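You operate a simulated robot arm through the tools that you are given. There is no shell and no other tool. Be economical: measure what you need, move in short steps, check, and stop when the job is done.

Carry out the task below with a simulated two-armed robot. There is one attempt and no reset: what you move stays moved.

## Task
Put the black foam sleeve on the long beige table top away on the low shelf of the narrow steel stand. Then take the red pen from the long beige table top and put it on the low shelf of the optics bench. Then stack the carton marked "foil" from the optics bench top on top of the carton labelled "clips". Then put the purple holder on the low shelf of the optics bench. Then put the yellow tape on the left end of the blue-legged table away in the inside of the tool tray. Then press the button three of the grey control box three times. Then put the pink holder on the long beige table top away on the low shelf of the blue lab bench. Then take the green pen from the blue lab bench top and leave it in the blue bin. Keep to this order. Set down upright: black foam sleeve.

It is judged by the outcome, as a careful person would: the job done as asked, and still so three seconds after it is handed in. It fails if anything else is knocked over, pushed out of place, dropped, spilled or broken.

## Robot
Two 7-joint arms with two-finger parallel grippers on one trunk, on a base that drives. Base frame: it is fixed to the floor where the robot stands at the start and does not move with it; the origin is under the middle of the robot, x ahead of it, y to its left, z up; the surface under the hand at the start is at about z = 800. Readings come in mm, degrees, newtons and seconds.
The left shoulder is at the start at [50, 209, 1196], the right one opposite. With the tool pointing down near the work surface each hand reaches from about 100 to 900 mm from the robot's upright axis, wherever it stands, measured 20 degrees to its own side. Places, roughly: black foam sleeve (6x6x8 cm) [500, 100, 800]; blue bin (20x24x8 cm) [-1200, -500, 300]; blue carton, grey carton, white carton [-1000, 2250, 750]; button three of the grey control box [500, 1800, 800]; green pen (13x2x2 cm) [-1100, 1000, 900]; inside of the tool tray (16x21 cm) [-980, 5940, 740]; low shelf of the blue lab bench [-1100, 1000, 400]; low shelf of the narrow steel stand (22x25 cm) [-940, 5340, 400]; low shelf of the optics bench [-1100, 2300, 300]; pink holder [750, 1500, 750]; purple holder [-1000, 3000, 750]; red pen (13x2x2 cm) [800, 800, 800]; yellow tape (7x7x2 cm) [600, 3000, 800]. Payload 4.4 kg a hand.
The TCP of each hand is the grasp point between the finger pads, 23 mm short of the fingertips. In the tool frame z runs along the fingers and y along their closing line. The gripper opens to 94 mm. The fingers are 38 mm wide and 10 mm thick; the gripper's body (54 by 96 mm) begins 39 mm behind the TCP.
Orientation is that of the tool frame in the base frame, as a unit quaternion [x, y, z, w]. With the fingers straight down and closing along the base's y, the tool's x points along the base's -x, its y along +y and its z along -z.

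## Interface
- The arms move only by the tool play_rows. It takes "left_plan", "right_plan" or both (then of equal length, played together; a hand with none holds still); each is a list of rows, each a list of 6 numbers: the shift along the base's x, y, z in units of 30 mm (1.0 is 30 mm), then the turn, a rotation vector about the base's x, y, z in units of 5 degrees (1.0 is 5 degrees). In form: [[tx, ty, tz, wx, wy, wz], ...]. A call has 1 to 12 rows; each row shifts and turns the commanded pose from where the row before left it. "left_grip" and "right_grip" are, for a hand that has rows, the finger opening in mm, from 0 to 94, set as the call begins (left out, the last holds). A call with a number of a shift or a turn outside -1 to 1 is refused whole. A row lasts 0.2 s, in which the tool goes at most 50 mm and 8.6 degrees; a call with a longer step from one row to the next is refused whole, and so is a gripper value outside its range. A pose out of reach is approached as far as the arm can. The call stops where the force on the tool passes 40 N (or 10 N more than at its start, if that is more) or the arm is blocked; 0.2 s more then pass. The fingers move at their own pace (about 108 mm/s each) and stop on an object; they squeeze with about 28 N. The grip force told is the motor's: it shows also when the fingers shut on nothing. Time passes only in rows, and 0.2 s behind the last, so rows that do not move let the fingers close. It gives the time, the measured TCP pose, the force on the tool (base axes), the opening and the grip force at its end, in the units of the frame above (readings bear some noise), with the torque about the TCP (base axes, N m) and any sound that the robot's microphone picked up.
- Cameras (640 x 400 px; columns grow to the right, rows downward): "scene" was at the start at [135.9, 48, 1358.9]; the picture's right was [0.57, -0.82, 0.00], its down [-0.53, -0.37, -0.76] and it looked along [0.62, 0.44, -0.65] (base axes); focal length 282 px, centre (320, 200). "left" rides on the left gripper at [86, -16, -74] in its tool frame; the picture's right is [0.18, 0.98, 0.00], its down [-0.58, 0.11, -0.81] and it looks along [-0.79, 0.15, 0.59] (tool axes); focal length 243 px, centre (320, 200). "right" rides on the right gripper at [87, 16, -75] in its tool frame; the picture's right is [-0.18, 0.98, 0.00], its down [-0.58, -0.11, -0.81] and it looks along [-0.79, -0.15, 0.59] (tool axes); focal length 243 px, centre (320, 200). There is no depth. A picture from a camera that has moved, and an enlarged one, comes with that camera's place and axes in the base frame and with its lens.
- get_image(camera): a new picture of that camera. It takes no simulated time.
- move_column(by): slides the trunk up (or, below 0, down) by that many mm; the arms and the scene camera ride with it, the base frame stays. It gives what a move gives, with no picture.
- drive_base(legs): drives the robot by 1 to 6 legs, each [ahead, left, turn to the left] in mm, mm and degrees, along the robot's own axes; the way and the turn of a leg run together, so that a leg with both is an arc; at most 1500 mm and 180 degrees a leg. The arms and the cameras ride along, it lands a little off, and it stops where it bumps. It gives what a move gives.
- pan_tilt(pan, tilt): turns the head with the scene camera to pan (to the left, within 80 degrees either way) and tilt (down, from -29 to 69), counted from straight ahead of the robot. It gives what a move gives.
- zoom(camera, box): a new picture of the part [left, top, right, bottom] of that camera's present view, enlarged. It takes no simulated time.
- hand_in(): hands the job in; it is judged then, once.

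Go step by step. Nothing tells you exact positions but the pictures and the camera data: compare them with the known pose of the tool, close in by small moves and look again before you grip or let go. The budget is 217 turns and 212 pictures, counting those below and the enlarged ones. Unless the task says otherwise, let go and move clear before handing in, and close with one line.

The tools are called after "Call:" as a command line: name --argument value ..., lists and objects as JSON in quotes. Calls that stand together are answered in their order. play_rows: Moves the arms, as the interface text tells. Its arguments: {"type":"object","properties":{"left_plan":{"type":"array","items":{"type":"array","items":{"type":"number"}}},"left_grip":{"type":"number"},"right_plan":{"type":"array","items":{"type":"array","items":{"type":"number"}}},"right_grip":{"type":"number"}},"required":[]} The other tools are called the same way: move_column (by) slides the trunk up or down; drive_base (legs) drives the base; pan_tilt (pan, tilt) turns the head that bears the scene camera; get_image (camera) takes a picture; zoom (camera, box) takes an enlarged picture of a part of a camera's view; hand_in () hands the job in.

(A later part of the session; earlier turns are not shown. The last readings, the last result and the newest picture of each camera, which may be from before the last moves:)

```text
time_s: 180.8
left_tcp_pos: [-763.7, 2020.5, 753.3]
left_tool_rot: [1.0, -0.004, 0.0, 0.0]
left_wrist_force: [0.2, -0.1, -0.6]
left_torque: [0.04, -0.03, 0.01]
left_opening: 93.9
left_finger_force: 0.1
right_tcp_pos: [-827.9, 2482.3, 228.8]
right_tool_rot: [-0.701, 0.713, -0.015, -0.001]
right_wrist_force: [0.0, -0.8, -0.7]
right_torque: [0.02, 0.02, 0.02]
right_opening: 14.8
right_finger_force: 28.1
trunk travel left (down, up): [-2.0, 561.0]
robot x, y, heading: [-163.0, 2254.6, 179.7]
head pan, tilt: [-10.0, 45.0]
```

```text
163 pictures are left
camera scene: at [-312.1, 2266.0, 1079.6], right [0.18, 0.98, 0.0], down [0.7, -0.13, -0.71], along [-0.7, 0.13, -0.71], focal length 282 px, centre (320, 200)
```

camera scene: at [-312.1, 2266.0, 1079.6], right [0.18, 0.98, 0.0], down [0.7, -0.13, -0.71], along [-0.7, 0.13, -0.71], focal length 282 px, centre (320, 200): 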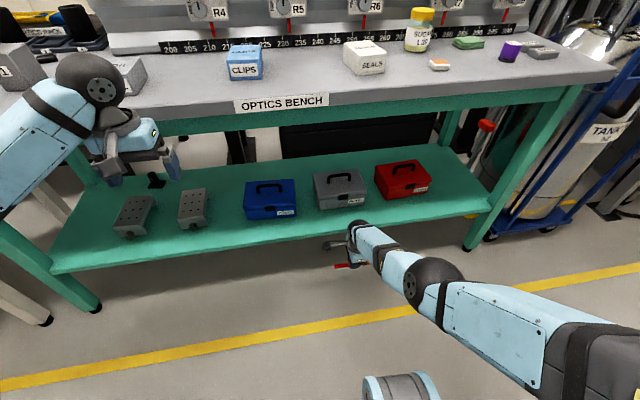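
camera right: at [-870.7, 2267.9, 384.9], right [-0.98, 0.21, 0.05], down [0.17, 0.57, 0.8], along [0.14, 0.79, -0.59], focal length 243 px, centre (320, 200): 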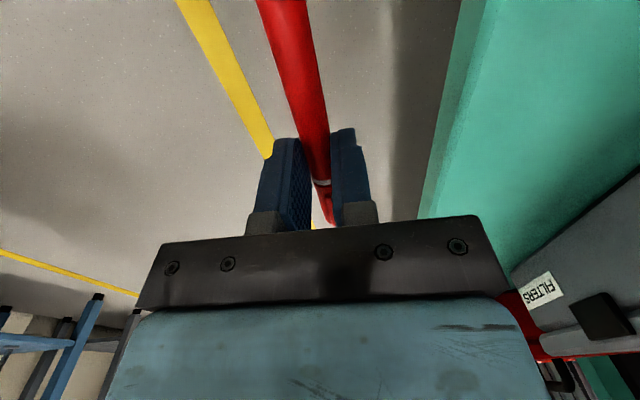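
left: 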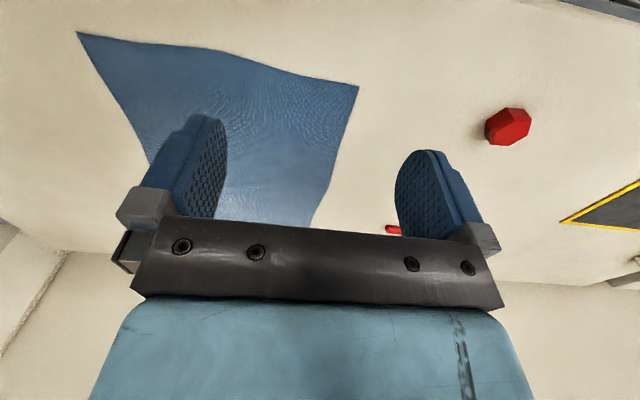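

The low pose works. Re-triangulating from both views puts the shelf at z ≈ 300–310 and the bench front at x ≈ -900, so I'll back off, raise along the arc and re-measure.

Call:
drive_base --legs '[[-150, 0, 0]]'

Call:
play_rows --right_plan '[[-0.5, 0, 0.7, 0, 0, 0], [-0.47, 0, 0.7, 0, 0, 0], [-0.43, 0, 0.7, 0, 0, 0], [-0.4, 0, 0.7, 0, 0, 0], [-0.37, 0, 0.7, 0, 0, 0], [-0.35, 0, 0.7, 0, 0, 0]]'

Call:
get_image --camera "right"

Call:
get_image --camera "scene"

```text
time_s: 182.1
left_tcp_pos: [-616.5, 2020.4, 752.7]
left_tool_rot: [1.0, -0.005, -0.001, -0.001]
left_wrist_force: [-0.2, -0.6, 0.1]
left_torque: [-0.01, -0.01, 0.01]
left_opening: 93.9
left_finger_force: 0.0
right_tcp_pos: [-680.4, 2482.6, 229.4]
right_tool_rot: [-0.7, 0.714, -0.016, 0.0]
right_wrist_force: [0.2, -0.3, 0.3]
right_torque: [0.01, 0.01, -0.01]
right_opening: 14.5
right_finger_force: 27.9
trunk travel left (down, up): [-2.0, 561.0]
robot x, y, heading: [-17.2, 2253.5, 179.4]
head pan, tilt: [-10.0, 45.0]
```

```text
time_s: 183.5
left_tcp_pos: [-616.6, 2020.2, 752.5]
left_tool_rot: [1.0, -0.004, 0.0, 0.0]
left_wrist_force: [0.4, 0.4, 0.6]
left_torque: [0.0, 0.02, -0.02]
left_opening: 94.1
left_finger_force: 0.0
right_tcp_pos: [-757.3, 2482.2, 353.4]
right_tool_rot: [-0.701, 0.713, -0.016, 0.0]
right_wrist_force: [-0.2, 0.2, -0.5]
right_torque: [0.01, 0.01, 0.01]
right_opening: 14.5
right_finger_force: 27.9
trunk travel left (down, up): [-2.0, 561.0]
robot x, y, heading: [-19.6, 2248.5, 179.7]
head pan, tilt: [-10.0, 45.0]
```

```text
162 pictures are left
camera right: at [-777.4, 2398.6, 429.8], right [-0.98, 0.2, -0.03], down [0.1, 0.6, 0.8], along [0.18, 0.78, -0.61], focal length 243 px, centre (320, 200)
```

right: 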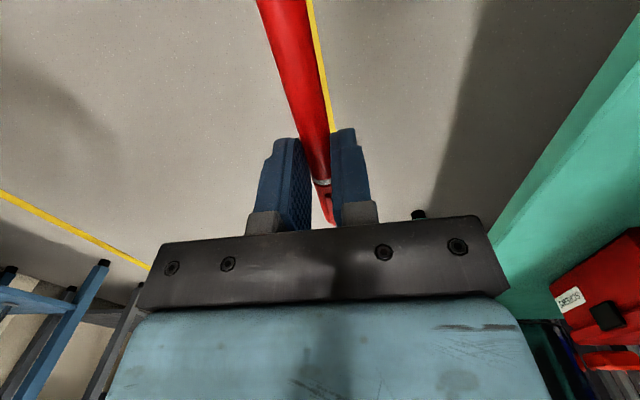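

```text
161 pictures are left
camera scene: at [-164.2, 2265.2, 1079.5], right [0.18, 0.98, 0.0], down [0.7, -0.13, -0.71], along [-0.7, 0.13, -0.71], focal length 282 px, centre (320, 200)
```

scene: 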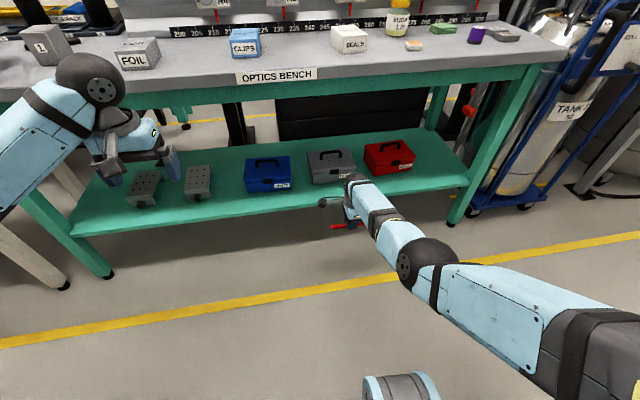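

The shelf height is between about 265 and 305, so I'll find it by touch. I'll drive forward to hold the pen over the shelf's front strip, short of the boxes.

Call:
drive_base --legs '[[205, 0, 0]]'

Call:
get_image --camera "right"

Call:
zoom --camera "scene" --box '[240, 120, 480, 270]'

```text
time_s: 185.2
left_tcp_pos: [-824.3, 2024.9, 752.8]
left_tool_rot: [1.0, -0.007, 0.0, 0.001]
left_wrist_force: [-0.4, -0.1, 0.9]
left_torque: [0.0, -0.01, 0.03]
left_opening: 94.2
left_finger_force: 0.0
right_tcp_pos: [-965.0, 2486.6, 353.9]
right_tool_rot: [-0.699, 0.715, -0.014, -0.001]
right_wrist_force: [-0.5, -0.2, 0.0]
right_torque: [0.0, -0.03, 0.0]
right_opening: 14.2
right_finger_force: 27.6
trunk travel left (down, up): [-2.0, 561.0]
robot x, y, heading: [-226.1, 2256.2, 179.3]
head pan, tilt: [-10.0, 45.0]
```

```text
160 pictures are left
camera right: at [-984.5, 2402.4, 429.6], right [-0.98, 0.2, -0.03], down [0.1, 0.6, 0.8], along [0.18, 0.78, -0.61], focal length 243 px, centre (320, 200)
```

right: 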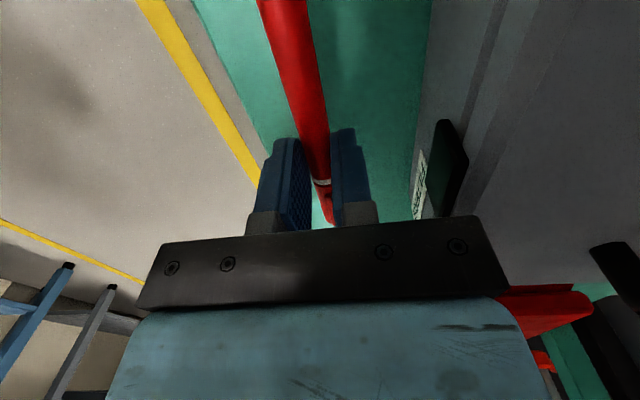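

```text
2.67 times, centred on (360, 195) of scene
camera zoom: at [-371.8, 2267.4, 1079.5], right [0.18, 0.98, 0.0], down [0.7, -0.13, -0.71], along [-0.69, 0.13, -0.71], focal length 751 px, centre (213, 213)
```

zoom: 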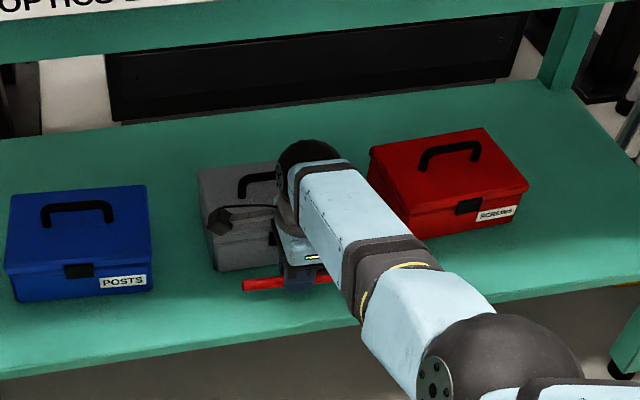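

Call:
play_rows --right_plan '[[0.3, 0, -0.5, 0, 0, 0], [0.3, 0, -0.5, 0, 0, 0]]'

Call:
drive_base --legs '[[30, 0, 0]]'

Call:
play_rows --right_plan '[[0.1, 0, -0.2, 0, 0, 0], [0.1, 0, -0.2, 0, 0, 0], [0.1, 0, -0.2, 0, 0, 0], [0, 0, 0, 0, 0, 0]]'

Call:
get_image --camera "right"

```text
time_s: 185.8
left_tcp_pos: [-823.1, 2023.0, 753.7]
left_tool_rot: [1.0, -0.005, -0.001, 0.0]
left_wrist_force: [0.3, 0.2, -0.9]
left_torque: [0.01, 0.0, 0.04]
left_opening: 94.0
left_finger_force: 0.0
right_tcp_pos: [-949.6, 2486.2, 328.5]
right_tool_rot: [-0.699, 0.715, -0.012, -0.002]
right_wrist_force: [-3.9, -0.6, 14.2]
right_torque: [0.78, 0.11, 0.19]
right_opening: 14.5
right_finger_force: 27.9
trunk travel left (down, up): [-2.0, 561.0]
robot x, y, heading: [-226.0, 2253.8, 179.7]
head pan, tilt: [-10.0, 45.0]
```

```text
time_s: 186.6
left_tcp_pos: [-836.4, 2023.7, 755.2]
left_tool_rot: [1.0, -0.006, 0.001, 0.002]
left_wrist_force: [9.6, -1.6, 5.9]
left_torque: [-0.03, 0.92, 0.18]
left_opening: 93.9
left_finger_force: 0.1
right_tcp_pos: [-965.6, 2486.9, 325.1]
right_tool_rot: [-0.7, 0.714, -0.013, -0.002]
right_wrist_force: [0.1, 0.6, 3.7]
right_torque: [0.09, 0.04, 0.0]
right_opening: 14.5
right_finger_force: 28.6
trunk travel left (down, up): [-2.0, 561.0]
robot x, y, heading: [-240.7, 2252.9, 179.6]
head pan, tilt: [-10.0, 45.0]
stopped in leg 1: the force on the tool passed its limit at 111 N (the readings are from after the stop); the commanded pose is now the measured one
```

```text
time_s: 187.2
left_tcp_pos: [-835.6, 2023.3, 754.0]
left_tool_rot: [1.0, -0.007, 0.002, 0.002]
left_wrist_force: [1.0, 0.4, 0.2]
left_torque: [0.03, 0.05, 0.0]
left_opening: 93.9
left_finger_force: 0.0
right_tcp_pos: [-966.2, 2485.6, 322.7]
right_tool_rot: [-0.7, 0.714, -0.008, -0.007]
right_wrist_force: [7.2, -0.1, 23.3]
right_torque: [0.15, -0.08, -0.02]
right_opening: 14.4
right_finger_force: 27.9
trunk travel left (down, up): [-2.0, 561.0]
robot x, y, heading: [-240.0, 2251.2, 179.4]
head pan, tilt: [-10.0, 45.0]
stopped in row 3 (right hand): the force on the tool passed its limit at 44 N (the readings are from after the stop); the commanded pose is now the measured one
```

```text
158 pictures are left
camera right: at [-985.0, 2402.0, 399.4], right [-0.98, 0.2, -0.01], down [0.12, 0.6, 0.79], along [0.16, 0.78, -0.61], focal length 243 px, centre (320, 200)
```

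right: 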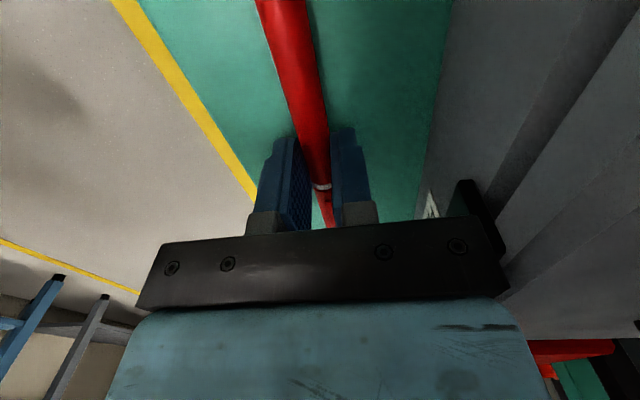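

The pen touched down at TCP z ≈ 328, so the shelf is at 300. The left hand also brushed the bench edge during that drive. I'll ease up 3 mm and release the pen.

Call:
play_rows --right_plan '[[0, 0, 0.1, 0, 0, 0], [0, 0, 0, 0, 0, 0]]'

Call:
play_rows --right_plan '[[0, 0, 0, 0, 0, 0], [0, 0, 0, 0, 0, 0], [0, 0, 0, 0, 0, 0]]' --right_grip 40

Call:
get_image --camera "right"

Call:
get_image --camera "left"

```text
time_s: 187.8
left_tcp_pos: [-836.4, 2022.6, 754.7]
left_tool_rot: [1.0, -0.006, 0.002, 0.002]
left_wrist_force: [17.5, -3.0, 4.7]
left_torque: [0.13, 1.4, 0.43]
left_opening: 93.9
left_finger_force: 0.1
right_tcp_pos: [-964.1, 2486.5, 322.7]
right_tool_rot: [-0.7, 0.714, -0.009, -0.006]
right_wrist_force: [-2.2, 1.1, 6.0]
right_torque: [0.12, 0.08, 0.07]
right_opening: 14.7
right_finger_force: 28.4
trunk travel left (down, up): [-2.0, 561.0]
robot x, y, heading: [-243.0, 2253.4, 179.4]
head pan, tilt: [-10.0, 45.0]
```

```text
time_s: 188.7
left_tcp_pos: [-835.3, 2023.1, 755.0]
left_tool_rot: [1.0, -0.006, 0.001, 0.001]
left_wrist_force: [20.6, -4.2, 5.2]
left_torque: [0.2, 1.59, 0.5]
left_opening: 94.0
left_finger_force: 0.1
right_tcp_pos: [-963.9, 2486.1, 323.8]
right_tool_rot: [-0.7, 0.714, -0.009, -0.006]
right_wrist_force: [2.5, -0.5, 2.7]
right_torque: [0.09, 0.05, -0.05]
right_opening: 38.6
right_finger_force: 0.0
trunk travel left (down, up): [-2.0, 561.0]
robot x, y, heading: [-243.2, 2250.5, 179.4]
head pan, tilt: [-10.0, 45.0]
```

```text
157 pictures are left
camera right: at [-983.3, 2401.8, 399.5], right [-0.98, 0.2, -0.01], down [0.12, 0.6, 0.79], along [0.17, 0.78, -0.61], focal length 243 px, centre (320, 200)
```

right: 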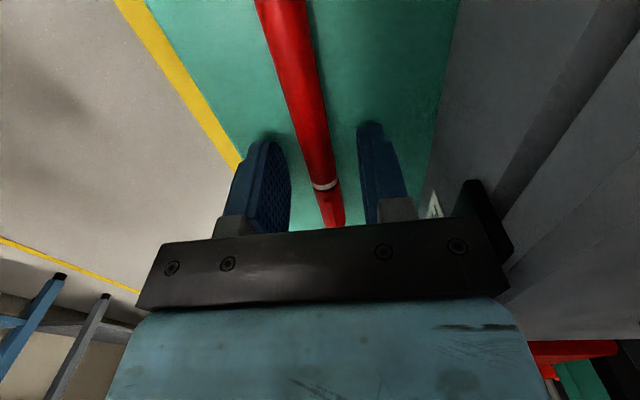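

```text
156 pictures are left
camera left: at [-750.2, 2039.4, 829.3], right [0.17, -0.99, 0.0], down [-0.59, -0.1, 0.8], along [-0.79, -0.14, -0.59], focal length 243 px, centre (320, 200)
```

left: 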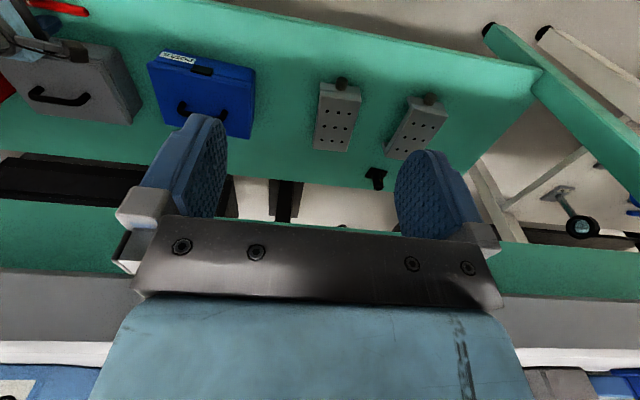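

The pen rests on the shelf. I'll raise the right hand clear, then back off.

Call:
play_rows --right_plan '[[0, 0, 0.5, 0, 0, 0], [0, 0, 0.8, 0, 0, 0]]'

Call:
drive_base --legs '[[-230, 0, 0]]'

Call:
get_image --camera "scene"

```text
time_s: 189.2
left_tcp_pos: [-835.8, 2024.1, 754.3]
left_tool_rot: [1.0, -0.006, 0.001, 0.002]
left_wrist_force: [27.7, -5.7, 4.1]
left_torque: [0.28, 2.06, 0.66]
left_opening: 93.9
left_finger_force: 0.0
right_tcp_pos: [-964.1, 2485.3, 363.7]
right_tool_rot: [-0.7, 0.714, -0.009, -0.007]
right_wrist_force: [1.3, -0.8, 0.5]
right_torque: [-0.02, 0.03, -0.01]
right_opening: 39.8
right_finger_force: 0.0
trunk travel left (down, up): [-2.0, 561.0]
robot x, y, heading: [-241.3, 2249.8, 179.4]
head pan, tilt: [-10.0, 45.0]
```

```text
time_s: 191.0
left_tcp_pos: [-605.7, 2020.9, 752.9]
left_tool_rot: [1.0, -0.006, 0.003, 0.002]
left_wrist_force: [-0.9, -0.4, -0.2]
left_torque: [-0.03, 0.0, -0.03]
left_opening: 94.1
left_finger_force: 0.0
right_tcp_pos: [-734.2, 2483.7, 361.4]
right_tool_rot: [-0.7, 0.714, -0.011, -0.005]
right_wrist_force: [-0.1, 0.5, 0.0]
right_torque: [-0.02, -0.01, 0.0]
right_opening: 39.8
right_finger_force: 0.1
trunk travel left (down, up): [-2.0, 561.0]
robot x, y, heading: [-10.2, 2249.9, 179.4]
head pan, tilt: [-10.0, 45.0]
```

```text
155 pictures are left
camera scene: at [-156.6, 2265.3, 1079.6], right [0.18, 0.98, 0.0], down [0.7, -0.13, -0.71], along [-0.7, 0.13, -0.71], focal length 282 px, centre (320, 200)
```

scene: 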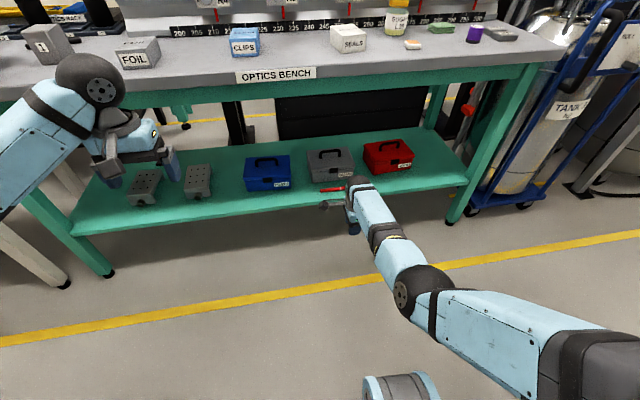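

The pen is on the shelf. Next is the foil carton: I'll raise the trunk, retract the right arm out to its side, and look at the cartons.

Call:
move_column --by 270

Call:
play_rows --right_plan '[[0.3, 0.5, 1, 0, 0, 0], [0.3, 0.5, 1, 0, 0, 0], [0.3, 0.6, 1, 0, 0, 0], [0.3, 0.6, 1, 0, 0, 0], [0.5, 0.6, 1, 0, 0, 0], [0.6, 0.6, 1, 0, 0, 0], [0.8, 0.6, 1, 0, 0, 0], [0.9, 0.6, 1, 0, 0, 0], [0.9, 0.6, 1, 0, 0, 0], [0.9, 0.6, 1, 0, 0, 0], [0.9, 0.6, 1, 0, 0, 0], [0.9, 0.6, 1, 0, 0, 0]]'

Call:
pan_tilt --pan 20 --tilt 40

Call:
get_image --camera "scene"

```text
time_s: 193.8
left_tcp_pos: [-605.1, 2019.5, 1022.9]
left_tool_rot: [1.0, -0.006, 0.004, 0.001]
left_wrist_force: [0.6, -0.5, -0.4]
left_torque: [0.0, -0.03, 0.02]
left_opening: 93.9
left_finger_force: 0.0
right_tcp_pos: [-733.2, 2483.1, 629.2]
right_tool_rot: [-0.7, 0.714, -0.01, -0.004]
right_wrist_force: [-0.8, 0.1, -0.3]
right_torque: [0.02, 0.01, 0.0]
right_opening: 40.1
right_finger_force: 0.1
trunk travel left (down, up): [-272.0, 291.0]
robot x, y, heading: [-8.3, 2253.2, 179.3]
head pan, tilt: [-10.0, 45.0]
```

```text
time_s: 196.3
left_tcp_pos: [-605.4, 2020.9, 1022.8]
left_tool_rot: [1.0, -0.005, 0.004, 0.002]
left_wrist_force: [1.1, -0.4, 0.4]
left_torque: [0.02, 0.02, -0.01]
left_opening: 94.1
left_finger_force: 0.2
right_tcp_pos: [-526.2, 2728.5, 973.3]
right_tool_rot: [-0.699, 0.715, -0.008, -0.003]
right_wrist_force: [-0.1, 0.2, 0.8]
right_torque: [0.0, 0.02, -0.01]
right_opening: 40.2
right_finger_force: 0.1
right hand out of reach, approached as far as the arm can: row 9, 10, 11, 12
trunk travel left (down, up): [-272.0, 291.0]
robot x, y, heading: [-10.1, 2247.7, 179.3]
head pan, tilt: [-10.0, 45.0]
```

```text
time_s: 197.3
left_tcp_pos: [-604.7, 2021.6, 1022.5]
left_tool_rot: [1.0, -0.006, 0.003, 0.002]
left_wrist_force: [0.1, 0.0, 0.0]
left_torque: [0.0, 0.0, -0.01]
left_opening: 94.2
left_finger_force: 0.1
right_tcp_pos: [-527.3, 2726.8, 973.0]
right_tool_rot: [-0.699, 0.715, -0.008, -0.004]
right_wrist_force: [0.0, 0.1, 0.1]
right_torque: [0.0, -0.03, 0.01]
right_opening: 39.9
right_finger_force: 0.0
trunk travel left (down, up): [-272.0, 291.0]
robot x, y, heading: [-6.9, 2249.7, 179.6]
head pan, tilt: [20.0, 40.0]
```

```text
154 pictures are left
camera scene: at [-156.9, 2222.1, 1356.8], right [-0.33, 0.94, 0.0], down [0.61, 0.21, -0.77], along [-0.72, -0.26, -0.64], focal length 282 px, centre (320, 200)
```

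scene: 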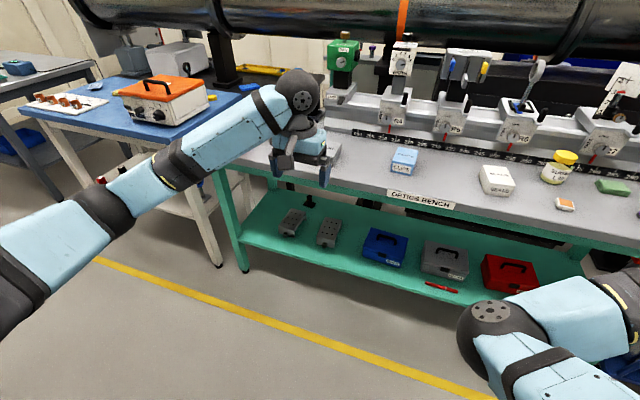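

Call:
get_image --camera "left"

Call:
zoom --camera "scene" --box '[260, 110, 460, 235]'

```text
153 pictures are left
camera left: at [-519.6, 2037.4, 1097.9], right [0.17, -0.98, 0.01], down [-0.59, -0.1, 0.8], along [-0.79, -0.14, -0.6], focal length 243 px, centre (320, 200)
```

left: 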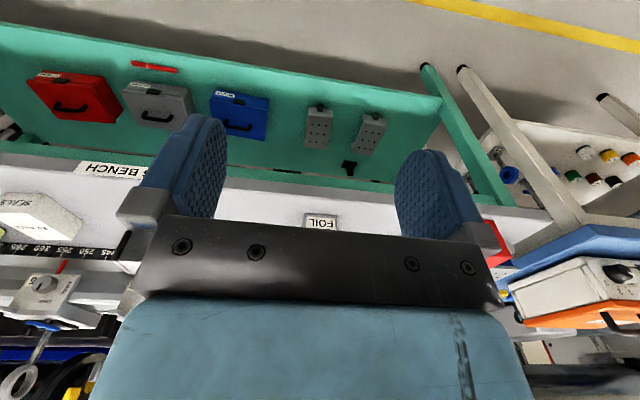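

```text
3.20 times, centred on (360, 172) of scene
camera zoom: at [-156.9, 2222.1, 1356.8], right [-0.33, 0.94, 0.0], down [0.61, 0.21, -0.77], along [-0.72, -0.26, -0.64], focal length 901 px, centre (192, 288)
```

zoom: 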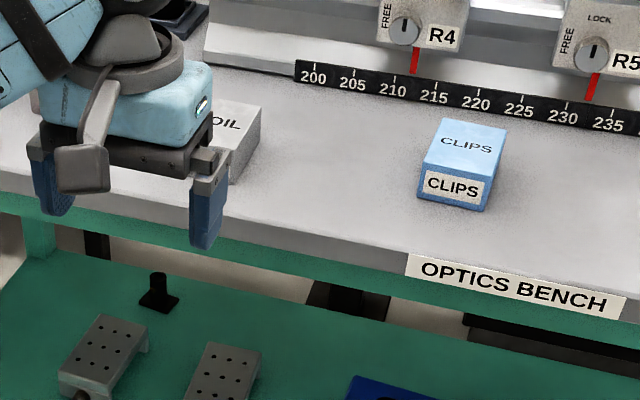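

The left hand blocks the view of the foil carton, so I'll raise it.

Call:
play_rows --left_plan '[[0, 0, 1, 0, 0, 0], [0, 0, 1, 0, 0, 0], [0, 0, 1, 0, 0, 0], [0, 0, 1, 0, 0, 0], [0, 0, 1, 0, 0, 0]]'

Call:
zoom --camera "scene" --box '[240, 110, 460, 248]'

Call:
get_image --camera "left"

```text
time_s: 198.5
left_tcp_pos: [-603.7, 2021.2, 1173.1]
left_tool_rot: [1.0, -0.006, 0.004, 0.002]
left_wrist_force: [0.1, -0.1, 0.2]
left_torque: [0.02, 0.03, 0.03]
left_opening: 93.8
left_finger_force: 0.2
right_tcp_pos: [-525.9, 2727.4, 972.7]
right_tool_rot: [-0.698, 0.716, -0.009, -0.003]
right_wrist_force: [-1.3, -0.1, -0.3]
right_torque: [0.01, -0.02, 0.0]
right_opening: 40.0
right_finger_force: 0.2
trunk travel left (down, up): [-272.0, 291.0]
robot x, y, heading: [-10.7, 2251.0, 179.6]
head pan, tilt: [20.0, 40.0]
```

```text
2.90 times, centred on (350, 179) of scene
camera zoom: at [-156.2, 2222.6, 1356.9], right [-0.33, 0.94, 0.0], down [0.61, 0.21, -0.77], along [-0.72, -0.26, -0.64], focal length 816 px, centre (233, 261)
```

zoom: 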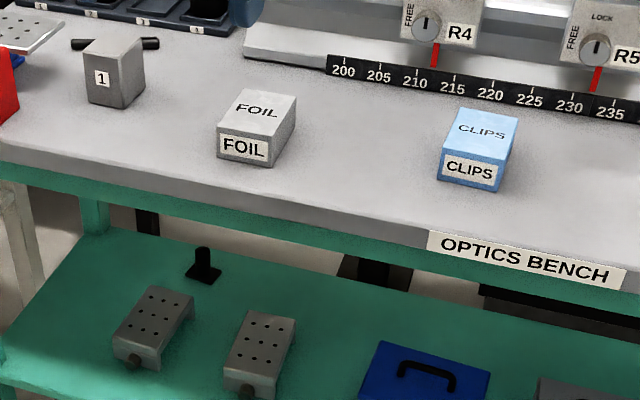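

```text
150 pictures are left
camera left: at [-517.6, 2037.3, 1248.2], right [0.17, -0.98, 0.01], down [-0.59, -0.1, 0.8], along [-0.79, -0.14, -0.6], focal length 243 px, centre (320, 200)
```

left: 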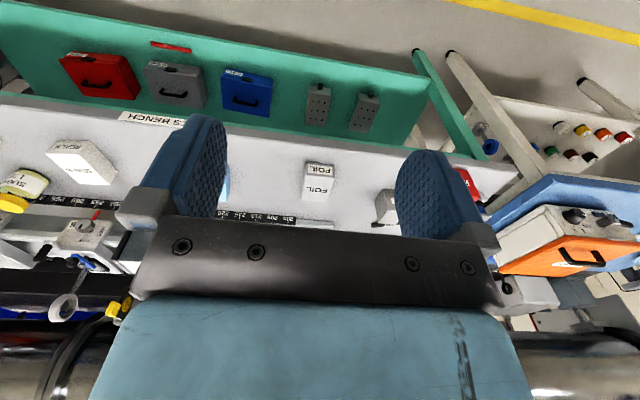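

The foil carton is about 65 mm wide, centred near (-983, 1961) with its top at z ≈ 864. Clips is near (-1031, 2215), top z ≈ 860. I'll drive in so the left hand is over the foil carton.

Call:
drive_base --legs '[[280, 60, 0.4]]'

Call:
play_rows --left_plan '[[-0.5, 0, -0.9, 0, 0, 0], [-0.5, 0, -0.9, 0, 0, 0], [-0.5, 0, -0.9, 0, 0, 0], [-0.5, 0, -0.9, 0, 0, 0], [-0.5, 0, -0.9, 0, 0, 0], [-0.5, 0, -0.9, 0, 0, 0], [-0.3, 0, -0.9, 0, 0, 0]]'

Call:
get_image --camera "left"

Call:
get_image --camera "scene"

```text
time_s: 200.5
left_tcp_pos: [-877.9, 1954.7, 1173.3]
left_tool_rot: [1.0, -0.001, 0.004, 0.002]
left_wrist_force: [0.3, -0.1, 0.4]
left_torque: [-0.02, -0.01, 0.02]
left_opening: 94.1
left_finger_force: 0.0
right_tcp_pos: [-807.9, 2665.9, 972.6]
right_tool_rot: [-0.701, 0.713, -0.009, -0.003]
right_wrist_force: [1.2, 0.4, -0.8]
right_torque: [-0.04, 0.01, -0.02]
right_opening: 39.8
right_finger_force: 0.0
trunk travel left (down, up): [-272.0, 291.0]
robot x, y, heading: [-283.7, 2189.5, -180.3]
head pan, tilt: [20.0, 40.0]
```

```text
time_s: 202.1
left_tcp_pos: [-977.3, 1956.9, 984.6]
left_tool_rot: [1.0, -0.001, 0.003, 0.002]
left_wrist_force: [-0.4, 0.3, 0.0]
left_torque: [0.04, 0.01, 0.01]
left_opening: 94.1
left_finger_force: 0.1
right_tcp_pos: [-808.0, 2664.8, 973.6]
right_tool_rot: [-0.702, 0.712, -0.009, -0.002]
right_wrist_force: [-0.1, -0.2, 0.6]
right_torque: [0.01, -0.01, 0.04]
right_opening: 40.0
right_finger_force: 0.1
trunk travel left (down, up): [-272.0, 291.0]
robot x, y, heading: [-284.7, 2188.9, -180.0]
head pan, tilt: [20.0, 40.0]
```

```text
149 pictures are left
camera left: at [-892.0, 1974.3, 1058.6], right [0.18, -0.98, 0.01], down [-0.59, -0.1, 0.8], along [-0.79, -0.15, -0.6], focal length 243 px, centre (320, 200)
```

left: 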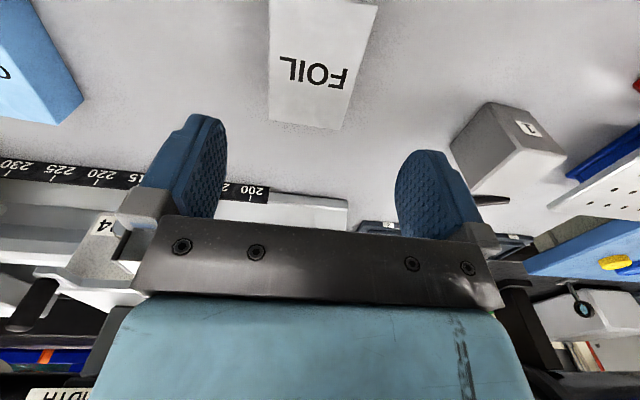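

```text
148 pictures are left
camera scene: at [-433.1, 2162.1, 1356.8], right [-0.34, 0.94, 0.0], down [0.6, 0.22, -0.77], along [-0.72, -0.26, -0.64], focal length 282 px, centre (320, 200)
```

scene: 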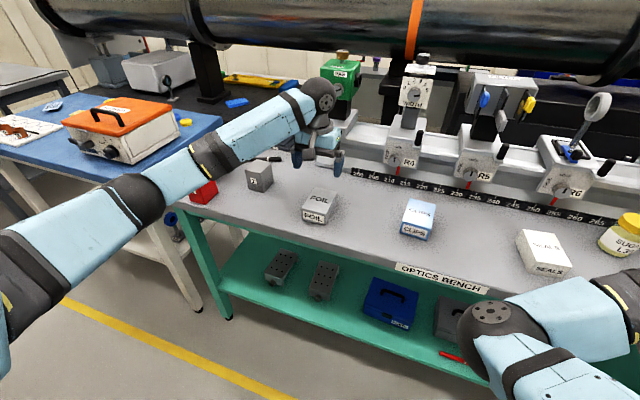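

Aligned within a few millimetres. I'll descend over the foil carton.

Call:
play_rows --left_plan '[[-0.27, 0.14, -0.9, 0, 0, 0], [0, 0, -0.9, 0, 0, 0], [0, 0, -0.9, 0, 0, 0], [0, 0, -0.9, 0, 0, 0], [0, 0, -0.85, 0, 0, 0], [0, 0, 0, 0, 0, 0]]'

Call:
get_image --camera "left"

```text
time_s: 203.5
left_tcp_pos: [-985.8, 1960.5, 850.2]
left_tool_rot: [1.0, -0.001, 0.004, 0.002]
left_wrist_force: [0.0, 0.0, -0.1]
left_torque: [0.0, 0.01, -0.01]
left_opening: 94.0
left_finger_force: 0.1
right_tcp_pos: [-806.9, 2664.9, 973.0]
right_tool_rot: [-0.702, 0.712, -0.008, -0.003]
right_wrist_force: [0.2, 0.3, 0.0]
right_torque: [-0.01, -0.01, 0.0]
right_opening: 39.9
right_finger_force: 0.0
trunk travel left (down, up): [-272.0, 291.0]
robot x, y, heading: [-279.8, 2193.8, -179.8]
head pan, tilt: [20.0, 40.0]
```

```text
147 pictures are left
camera left: at [-899.3, 1977.9, 925.3], right [0.18, -0.98, 0.01], down [-0.59, -0.1, 0.8], along [-0.79, -0.15, -0.6], focal length 243 px, centre (320, 200)
```

left: 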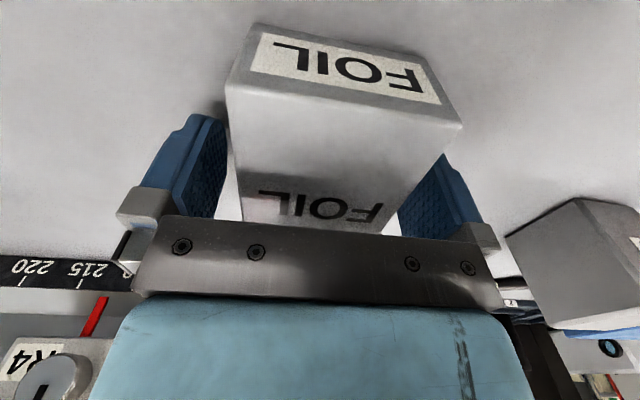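

Call:
play_rows --left_plan '[[0, 0, 0, 0, 0, 0], [0, 0, 0, 0, 0, 0], [0, 0, 0, 0, 0, 0], [0, 0, 0.3, 0, 0, 0], [0, 0, 0.8, 0, 0, 0], [0, 0, 1, 0, 0, 0], [0, 0, 1, 0, 0, 0]]' --left_grip 50

Call:
get_image --camera "left"

Call:
zoom --camera "scene" --box '[240, 90, 460, 240]'

```text
time_s: 205.1
left_tcp_pos: [-985.3, 1959.9, 944.9]
left_tool_rot: [1.0, -0.002, 0.003, 0.003]
left_wrist_force: [0.3, -0.1, -0.8]
left_torque: [0.01, 0.0, 0.0]
left_opening: 69.7
left_finger_force: 27.9
right_tcp_pos: [-807.2, 2666.0, 973.0]
right_tool_rot: [-0.702, 0.713, -0.008, -0.003]
right_wrist_force: [0.4, -0.5, 0.3]
right_torque: [0.01, 0.02, 0.0]
right_opening: 40.0
right_finger_force: 0.0
trunk travel left (down, up): [-272.0, 291.0]
robot x, y, heading: [-285.7, 2193.2, -179.9]
head pan, tilt: [20.0, 40.0]
```

```text
146 pictures are left
camera left: at [-900.0, 1977.2, 1019.1], right [0.18, -0.98, 0.01], down [-0.59, -0.1, 0.8], along [-0.79, -0.15, -0.6], focal length 243 px, centre (320, 200)
```

left: 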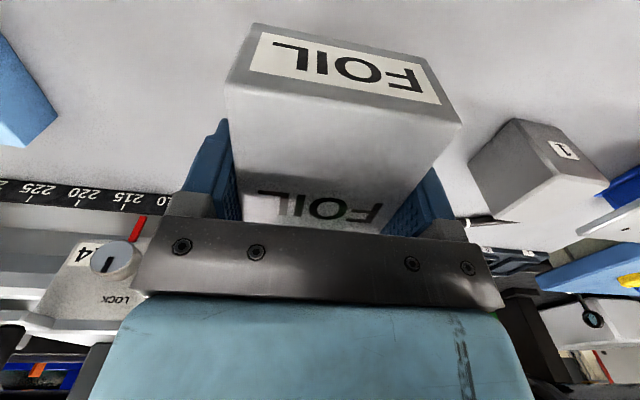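

```text
2.67 times, centred on (350, 165) of scene
camera zoom: at [-432.3, 2162.4, 1356.8], right [-0.34, 0.94, 0.0], down [0.6, 0.22, -0.77], along [-0.72, -0.26, -0.64], focal length 751 px, centre (240, 293)
```

zoom: 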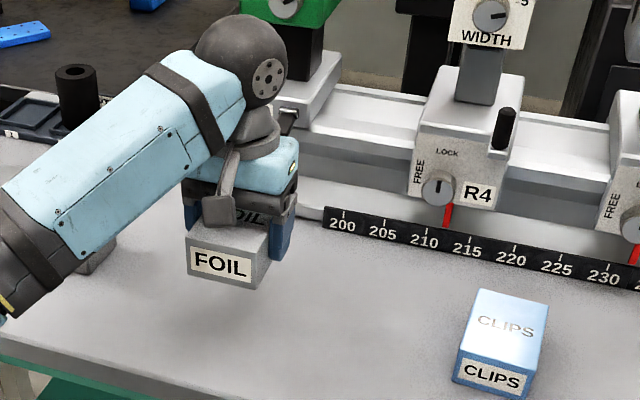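

Foil is lifted (opening 69.7). Clips is at about (-1025, 2220), yawed by some -4.5°. I'll slide the base right and move the hand over it.

Call:
drive_base --legs '[[0, -130, 0]]'

Call:
play_rows --left_plan '[[-0.25, 0.8, 0, 0, 0, -0.2], [-0.25, 0.8, 0, 0, 0, -0.2], [-0.25, 0.8, 0, 0, 0, -0.2], [-0.25, 0.8, 0, 0, 0, -0.2], [-0.25, 0.8, 0, 0, 0, -0.1]]'

Call:
get_image --camera "left"

Call:
pan_tilt --pan 8 --tilt 45

Call:
zoom --camera "scene" --box '[220, 60, 420, 200]'

```text
time_s: 206.9
left_tcp_pos: [-986.7, 2091.4, 943.4]
left_tool_rot: [1.0, -0.002, 0.003, 0.003]
left_wrist_force: [0.2, -0.3, -1.3]
left_torque: [0.0, 0.02, 0.02]
left_opening: 69.8
left_finger_force: 27.8
right_tcp_pos: [-805.8, 2797.1, 973.6]
right_tool_rot: [-0.701, 0.713, -0.009, -0.003]
right_wrist_force: [0.3, -0.4, -0.3]
right_torque: [0.01, 0.0, -0.03]
right_opening: 39.9
right_finger_force: 0.1
trunk travel left (down, up): [-272.0, 291.0]
robot x, y, heading: [-286.2, 2323.3, 180.1]
head pan, tilt: [20.0, 40.0]
```

```text
time_s: 208.1
left_tcp_pos: [-1023.4, 2212.6, 942.0]
left_tool_rot: [0.999, -0.041, 0.004, 0.003]
left_wrist_force: [0.5, 0.2, -0.8]
left_torque: [0.0, 0.01, 0.0]
left_opening: 69.6
left_finger_force: 28.1
right_tcp_pos: [-804.9, 2798.3, 973.2]
right_tool_rot: [-0.7, 0.714, -0.008, -0.002]
right_wrist_force: [0.3, 0.0, -0.5]
right_torque: [-0.01, -0.01, 0.0]
right_opening: 40.2
right_finger_force: 0.1
trunk travel left (down, up): [-272.0, 291.0]
robot x, y, heading: [-283.5, 2320.9, 179.8]
head pan, tilt: [20.0, 40.0]
```

```text
144 pictures are left
camera left: at [-937.1, 2223.9, 1017.0], right [0.1, -0.99, 0.01], down [-0.59, -0.06, 0.8], along [-0.8, -0.09, -0.6], focal length 243 px, centre (320, 200)
```

left: 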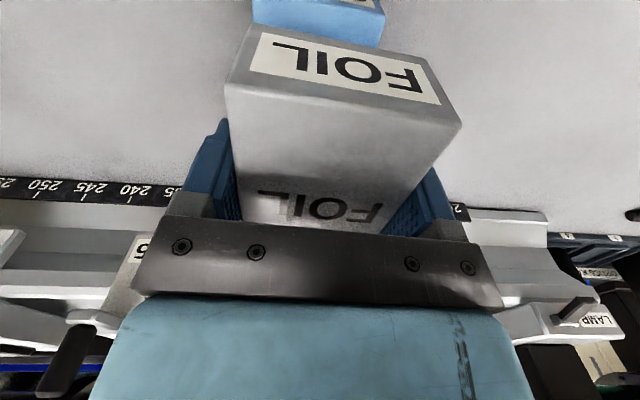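

```text
time_s: 208.8
left_tcp_pos: [-1023.2, 2213.0, 941.9]
left_tool_rot: [0.999, -0.041, 0.004, 0.002]
left_wrist_force: [0.4, -0.4, -0.4]
left_torque: [0.0, 0.0, 0.01]
left_opening: 69.7
left_finger_force: 28.1
right_tcp_pos: [-806.6, 2796.4, 972.8]
right_tool_rot: [-0.7, 0.714, -0.007, -0.004]
right_wrist_force: [0.1, 0.5, -0.1]
right_torque: [-0.05, 0.0, -0.02]
right_opening: 40.1
right_finger_force: 0.1
trunk travel left (down, up): [-272.0, 291.0]
robot x, y, heading: [-283.8, 2320.3, 180.0]
head pan, tilt: [8.0, 45.0]
```

```text
2.86 times, centred on (320, 130) of scene
camera zoom: at [-433.4, 2310.2, 1349.6], right [-0.14, 0.99, 0.0], down [0.7, 0.1, -0.71], along [-0.7, -0.1, -0.71], focal length 804 px, centre (320, 400)
```

zoom: 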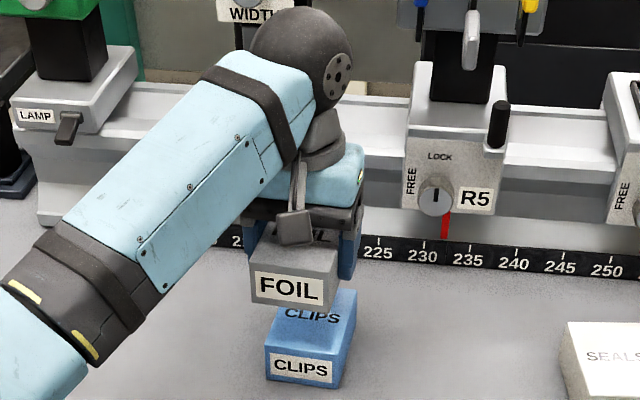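

Foil needs about 8 mm more in +y; x is already aligned. I'll shift and lower.

Call:
play_rows --left_plan '[[-0.05, 0.28, -0.3, 0, 0, 0], [0, 0, -0.5, 0, 0, 0], [0, 0, -0.4, 0, 0, 0], [0, 0, 0, 0, 0, 0]]'

Call:
zoom --camera "scene" --box '[220, 60, 420, 200]'

```text
time_s: 209.8
left_tcp_pos: [-1025.9, 2221.3, 906.8]
left_tool_rot: [0.999, -0.041, 0.004, 0.002]
left_wrist_force: [0.1, 0.1, -1.0]
left_torque: [0.01, -0.01, 0.05]
left_opening: 69.8
left_finger_force: 28.1
right_tcp_pos: [-805.3, 2797.4, 973.6]
right_tool_rot: [-0.7, 0.714, -0.008, -0.003]
right_wrist_force: [0.1, 0.0, 0.9]
right_torque: [-0.04, -0.02, 0.01]
right_opening: 40.0
right_finger_force: 0.1
trunk travel left (down, up): [-272.0, 291.0]
robot x, y, heading: [-290.1, 2321.2, 179.7]
head pan, tilt: [8.0, 45.0]
```

```text
2.86 times, centred on (320, 130) of scene
camera zoom: at [-433.3, 2310.2, 1349.6], right [-0.14, 0.99, 0.0], down [0.7, 0.1, -0.71], along [-0.7, -0.1, -0.71], focal length 804 px, centre (320, 400)
```

zoom: 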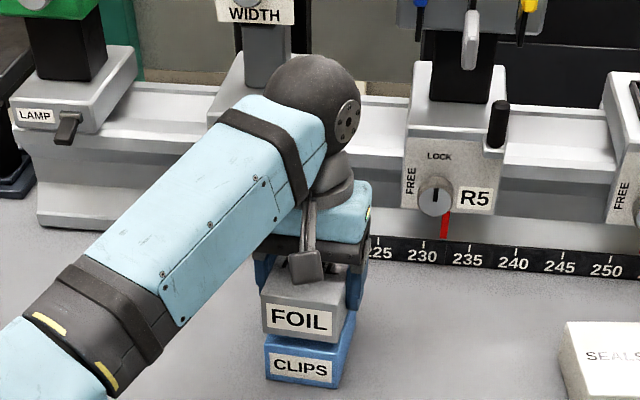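

Call:
play_rows --left_plan '[[0, 0, -0.12, 0, 0, 0], [0, 0, -0.12, 0, 0, 0], [0, 0, -0.1, 0, 0, 0], [0, 0, 0, 0, 0, 0]]'

```text
time_s: 210.8
left_tcp_pos: [-1024.1, 2221.0, 895.4]
left_tool_rot: [0.999, -0.041, 0.003, 0.002]
left_wrist_force: [0.8, -0.7, -1.6]
left_torque: [0.03, 0.02, 0.01]
left_opening: 69.7
left_finger_force: 27.7
right_tcp_pos: [-805.7, 2797.7, 973.5]
right_tool_rot: [-0.7, 0.714, -0.008, -0.003]
right_wrist_force: [0.8, 0.3, -0.9]
right_torque: [0.0, -0.01, 0.02]
right_opening: 40.0
right_finger_force: 0.1
trunk travel left (down, up): [-272.0, 291.0]
robot x, y, heading: [-286.9, 2318.8, 179.7]
head pan, tilt: [8.0, 45.0]
```

Call:
play_rows --left_plan '[[0, 0, -0.1, 0, 0, 0], [0, 0, -0.1, 0, 0, 0], [0, 0, 0, 0, 0, 0]]'

Call:
zoom --camera "scene" --box '[270, 130, 370, 200]'

```text
time_s: 211.6
left_tcp_pos: [-1024.5, 2222.1, 894.5]
left_tool_rot: [0.999, -0.042, 0.0, 0.002]
left_wrist_force: [-6.9, -1.3, 24.4]
left_torque: [0.13, -0.52, -0.04]
left_opening: 69.7
left_finger_force: 27.6
right_tcp_pos: [-803.9, 2797.1, 974.3]
right_tool_rot: [-0.7, 0.714, -0.007, -0.004]
right_wrist_force: [0.1, 0.7, 0.2]
right_torque: [-0.01, 0.01, 0.0]
right_opening: 39.9
right_finger_force: 0.1
trunk travel left (down, up): [-272.0, 291.0]
robot x, y, heading: [-279.5, 2326.7, 180.0]
head pan, tilt: [8.0, 45.0]
```

```text
5.71 times, centred on (320, 165) of scene
camera zoom: at [-431.1, 2310.6, 1350.2], right [-0.14, 0.99, 0.0], down [0.7, 0.1, -0.71], along [-0.7, -0.1, -0.71], focal length 1609 px, centre (320, 400)
```

zoom: 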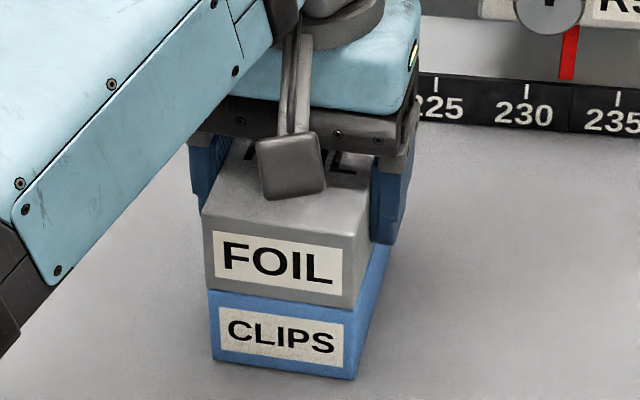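

Contact is made and foil sits squarely on clips. I'll release and raise.

Call:
play_rows --left_plan '[[0, 0, 0.12, 0, 0, 0], [0, 0, 0, 0, 0, 0]]'

Call:
play_rows --left_plan '[[0, 0, 0, 0, 0, 0], [0, 0, 0, 0, 0, 0], [0, 0, 0, 0, 0, 0], [0, 0, 0.6, 0, 0, 0], [0, 0, 0.9, 0, 0, 0], [0, 0, 1, 0, 0, 0], [0, 0, 1, 0, 0, 0], [0, 0, 1, 0, 0, 0]]' --left_grip 92

Call:
zoom --camera "scene" --box '[220, 60, 420, 200]'

```text
time_s: 212.2
left_tcp_pos: [-1024.6, 2219.6, 895.3]
left_tool_rot: [0.999, -0.042, 0.002, 0.003]
left_wrist_force: [-2.6, 2.7, 10.7]
left_torque: [0.31, 0.45, -0.05]
left_opening: 69.7
left_finger_force: 28.5
right_tcp_pos: [-804.9, 2797.5, 973.2]
right_tool_rot: [-0.701, 0.714, -0.008, -0.003]
right_wrist_force: [-0.6, 0.5, -0.2]
right_torque: [-0.03, 0.0, 0.0]
right_opening: 40.0
right_finger_force: 0.1
trunk travel left (down, up): [-272.0, 291.0]
robot x, y, heading: [-285.9, 2321.4, 179.7]
head pan, tilt: [8.0, 45.0]
```

```text
time_s: 214.0
left_tcp_pos: [-1026.1, 2218.0, 1029.6]
left_tool_rot: [0.999, -0.042, 0.003, 0.002]
left_wrist_force: [0.4, 0.1, 0.0]
left_torque: [0.01, 0.01, 0.01]
left_opening: 92.0
left_finger_force: 0.0
right_tcp_pos: [-806.6, 2796.1, 973.5]
right_tool_rot: [-0.7, 0.714, -0.008, -0.004]
right_wrist_force: [0.7, 0.1, -0.4]
right_torque: [0.0, -0.01, -0.04]
right_opening: 39.9
right_finger_force: 0.1
trunk travel left (down, up): [-272.0, 291.0]
robot x, y, heading: [-285.6, 2324.5, 179.8]
head pan, tilt: [8.0, 45.0]
```

```text
2.86 times, centred on (320, 130) of scene
camera zoom: at [-432.7, 2310.5, 1349.6], right [-0.14, 0.99, 0.0], down [0.7, 0.1, -0.71], along [-0.7, -0.1, -0.71], focal length 804 px, centre (320, 400)
```

zoom: 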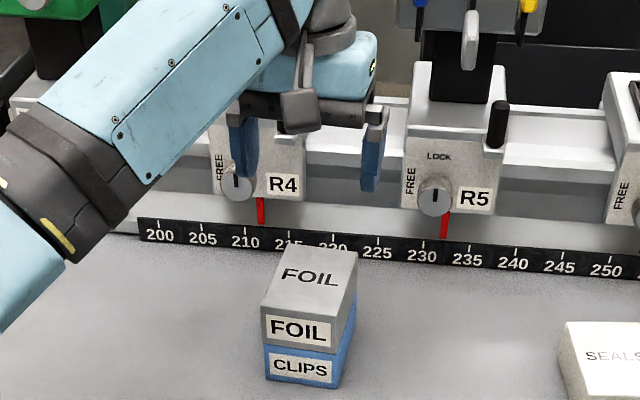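

Foil sits on clips. Next is the purple holder: I'll back off and shift right to view it.

Call:
drive_base --legs '[[-280, 0, 0], [0, -340, 0]]'

Call:
pan_tilt --pan -10 --tilt 40

Call:
get_image --camera "scene"

Call:
zoom --camera "scene" --box '[280, 90, 440, 190]'

```text
time_s: 219.1
left_tcp_pos: [-745.4, 2555.8, 1028.8]
left_tool_rot: [0.999, -0.04, 0.003, 0.002]
left_wrist_force: [-0.4, -0.3, -0.6]
left_torque: [-0.02, -0.01, 0.02]
left_opening: 92.1
left_finger_force: 0.1
right_tcp_pos: [-527.3, 3134.2, 973.7]
right_tool_rot: [-0.701, 0.713, -0.008, -0.003]
right_wrist_force: [-0.2, 0.1, 0.7]
right_torque: [0.01, 0.01, -0.01]
right_opening: 40.1
right_finger_force: 0.0
trunk travel left (down, up): [-272.0, 291.0]
robot x, y, heading: [-3.8, 2665.1, -179.8]
head pan, tilt: [8.0, 45.0]
```

```text
time_s: 219.9
left_tcp_pos: [-745.5, 2555.7, 1029.6]
left_tool_rot: [0.999, -0.04, 0.003, 0.002]
left_wrist_force: [-0.8, 0.1, -0.4]
left_torque: [0.01, -0.01, -0.01]
left_opening: 92.1
left_finger_force: 0.0
right_tcp_pos: [-527.4, 3135.6, 972.6]
right_tool_rot: [-0.702, 0.712, -0.007, -0.002]
right_wrist_force: [-0.3, 1.0, -0.7]
right_torque: [-0.01, -0.03, -0.02]
right_opening: 39.8
right_finger_force: 0.0
trunk travel left (down, up): [-272.0, 291.0]
robot x, y, heading: [-2.2, 2665.5, -179.9]
head pan, tilt: [-10.0, 40.0]
```

```text
139 pictures are left
camera scene: at [-155.8, 2676.0, 1356.8], right [0.17, 0.99, 0.0], down [0.63, -0.11, -0.77], along [-0.75, 0.13, -0.64], focal length 282 px, centre (320, 200)
```

scene: 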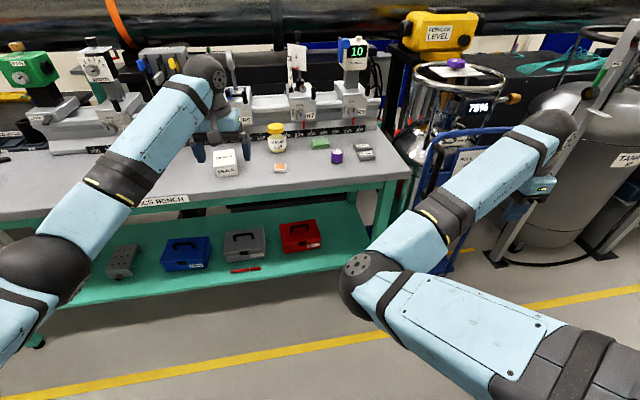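

```text
4.00 times, centred on (360, 140) of scene
camera zoom: at [-155.8, 2676.0, 1356.8], right [0.17, 0.99, 0.0], down [0.63, -0.11, -0.77], along [-0.75, 0.13, -0.64], focal length 1126 px, centre (160, 440)
```

zoom: 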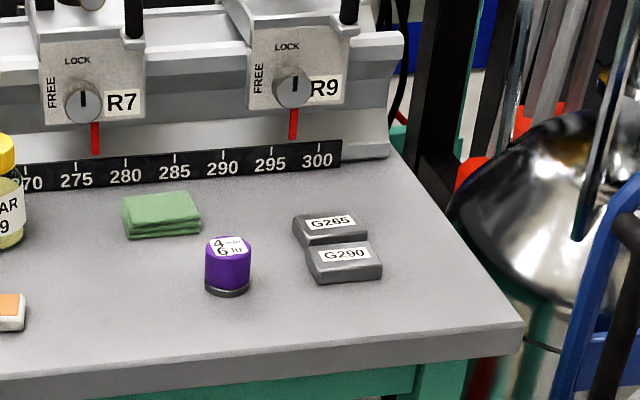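

The purple holder is about 42 mm across, at (-979, 2880), with its base at z ≈ 820. I'll bring the right hand in and retract the left.

Call:
play_rows --right_plan '[[-0.28, -0.95, 0, 0, 0, 0], [-0.28, -0.95, 0, 0, 0, 0], [-0.28, -0.95, 0, 0, 0, 0], [-0.28, -0.95, 0, 0, 0, 0], [-0.28, -0.95, 0, 0, 0, 0], [-0.28, -0.95, 0, 0, 0, 0], [-0.28, -0.95, 0, 0, 0, 0], [-0.28, -0.95, 0, 0, 0, 0], [-0.28, -0.95, 0, 0, 0, 0]]' --left_plan '[[0.82, -0.7, 0, 0, 0, 0], [0.82, -0.7, 0, 0, 0, 0], [0.82, -0.7, 0, 0, 0, 0], [0.82, -0.7, 0, 0, 0, 0], [0.82, -0.7, 0, 0, 0, 0], [0.82, -0.7, 0, 0, 0, 0], [0.82, -0.7, 0, 0, 0, 0], [0.82, -0.7, 0, 0, 0, 0], [0.82, -0.7, 0, 0, 0, 0]]' --right_grip 80

Call:
get_image --camera "right"

```text
time_s: 222.1
left_tcp_pos: [-521.7, 2369.5, 1028.4]
left_tool_rot: [0.999, -0.04, 0.004, 0.004]
left_wrist_force: [0.3, 0.2, 0.1]
left_torque: [-0.04, 0.0, 0.01]
left_opening: 92.2
left_finger_force: 0.0
right_tcp_pos: [-677.2, 2988.3, 939.5]
right_tool_rot: [-0.688, 0.726, 0.01, -0.006]
right_wrist_force: [-0.2, -0.7, 0.2]
right_torque: [0.0, 0.03, -0.01]
right_opening: 80.0
right_finger_force: 0.0
right hand out of reach, approached as far as the arm can: row 1, 2, 3, 4, 5, 6, 7, 8, 9
trunk travel left (down, up): [-272.0, 291.0]
robot x, y, heading: [-3.3, 2665.0, -179.8]
head pan, tilt: [-10.0, 40.0]
stopped in row 9 (right hand): the arm was blocked; the commanded pose is now the measured one
```

```text
137 pictures are left
camera right: at [-696.2, 2902.4, 1013.1], right [-0.97, 0.24, 0.02], down [0.16, 0.57, 0.81], along [0.18, 0.79, -0.59], focal length 243 px, centre (320, 200)
```

right: 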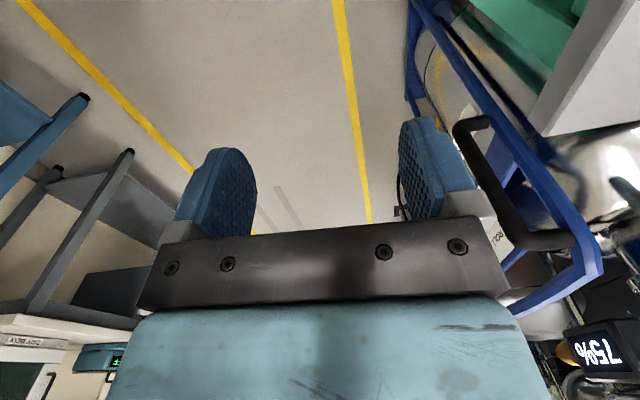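

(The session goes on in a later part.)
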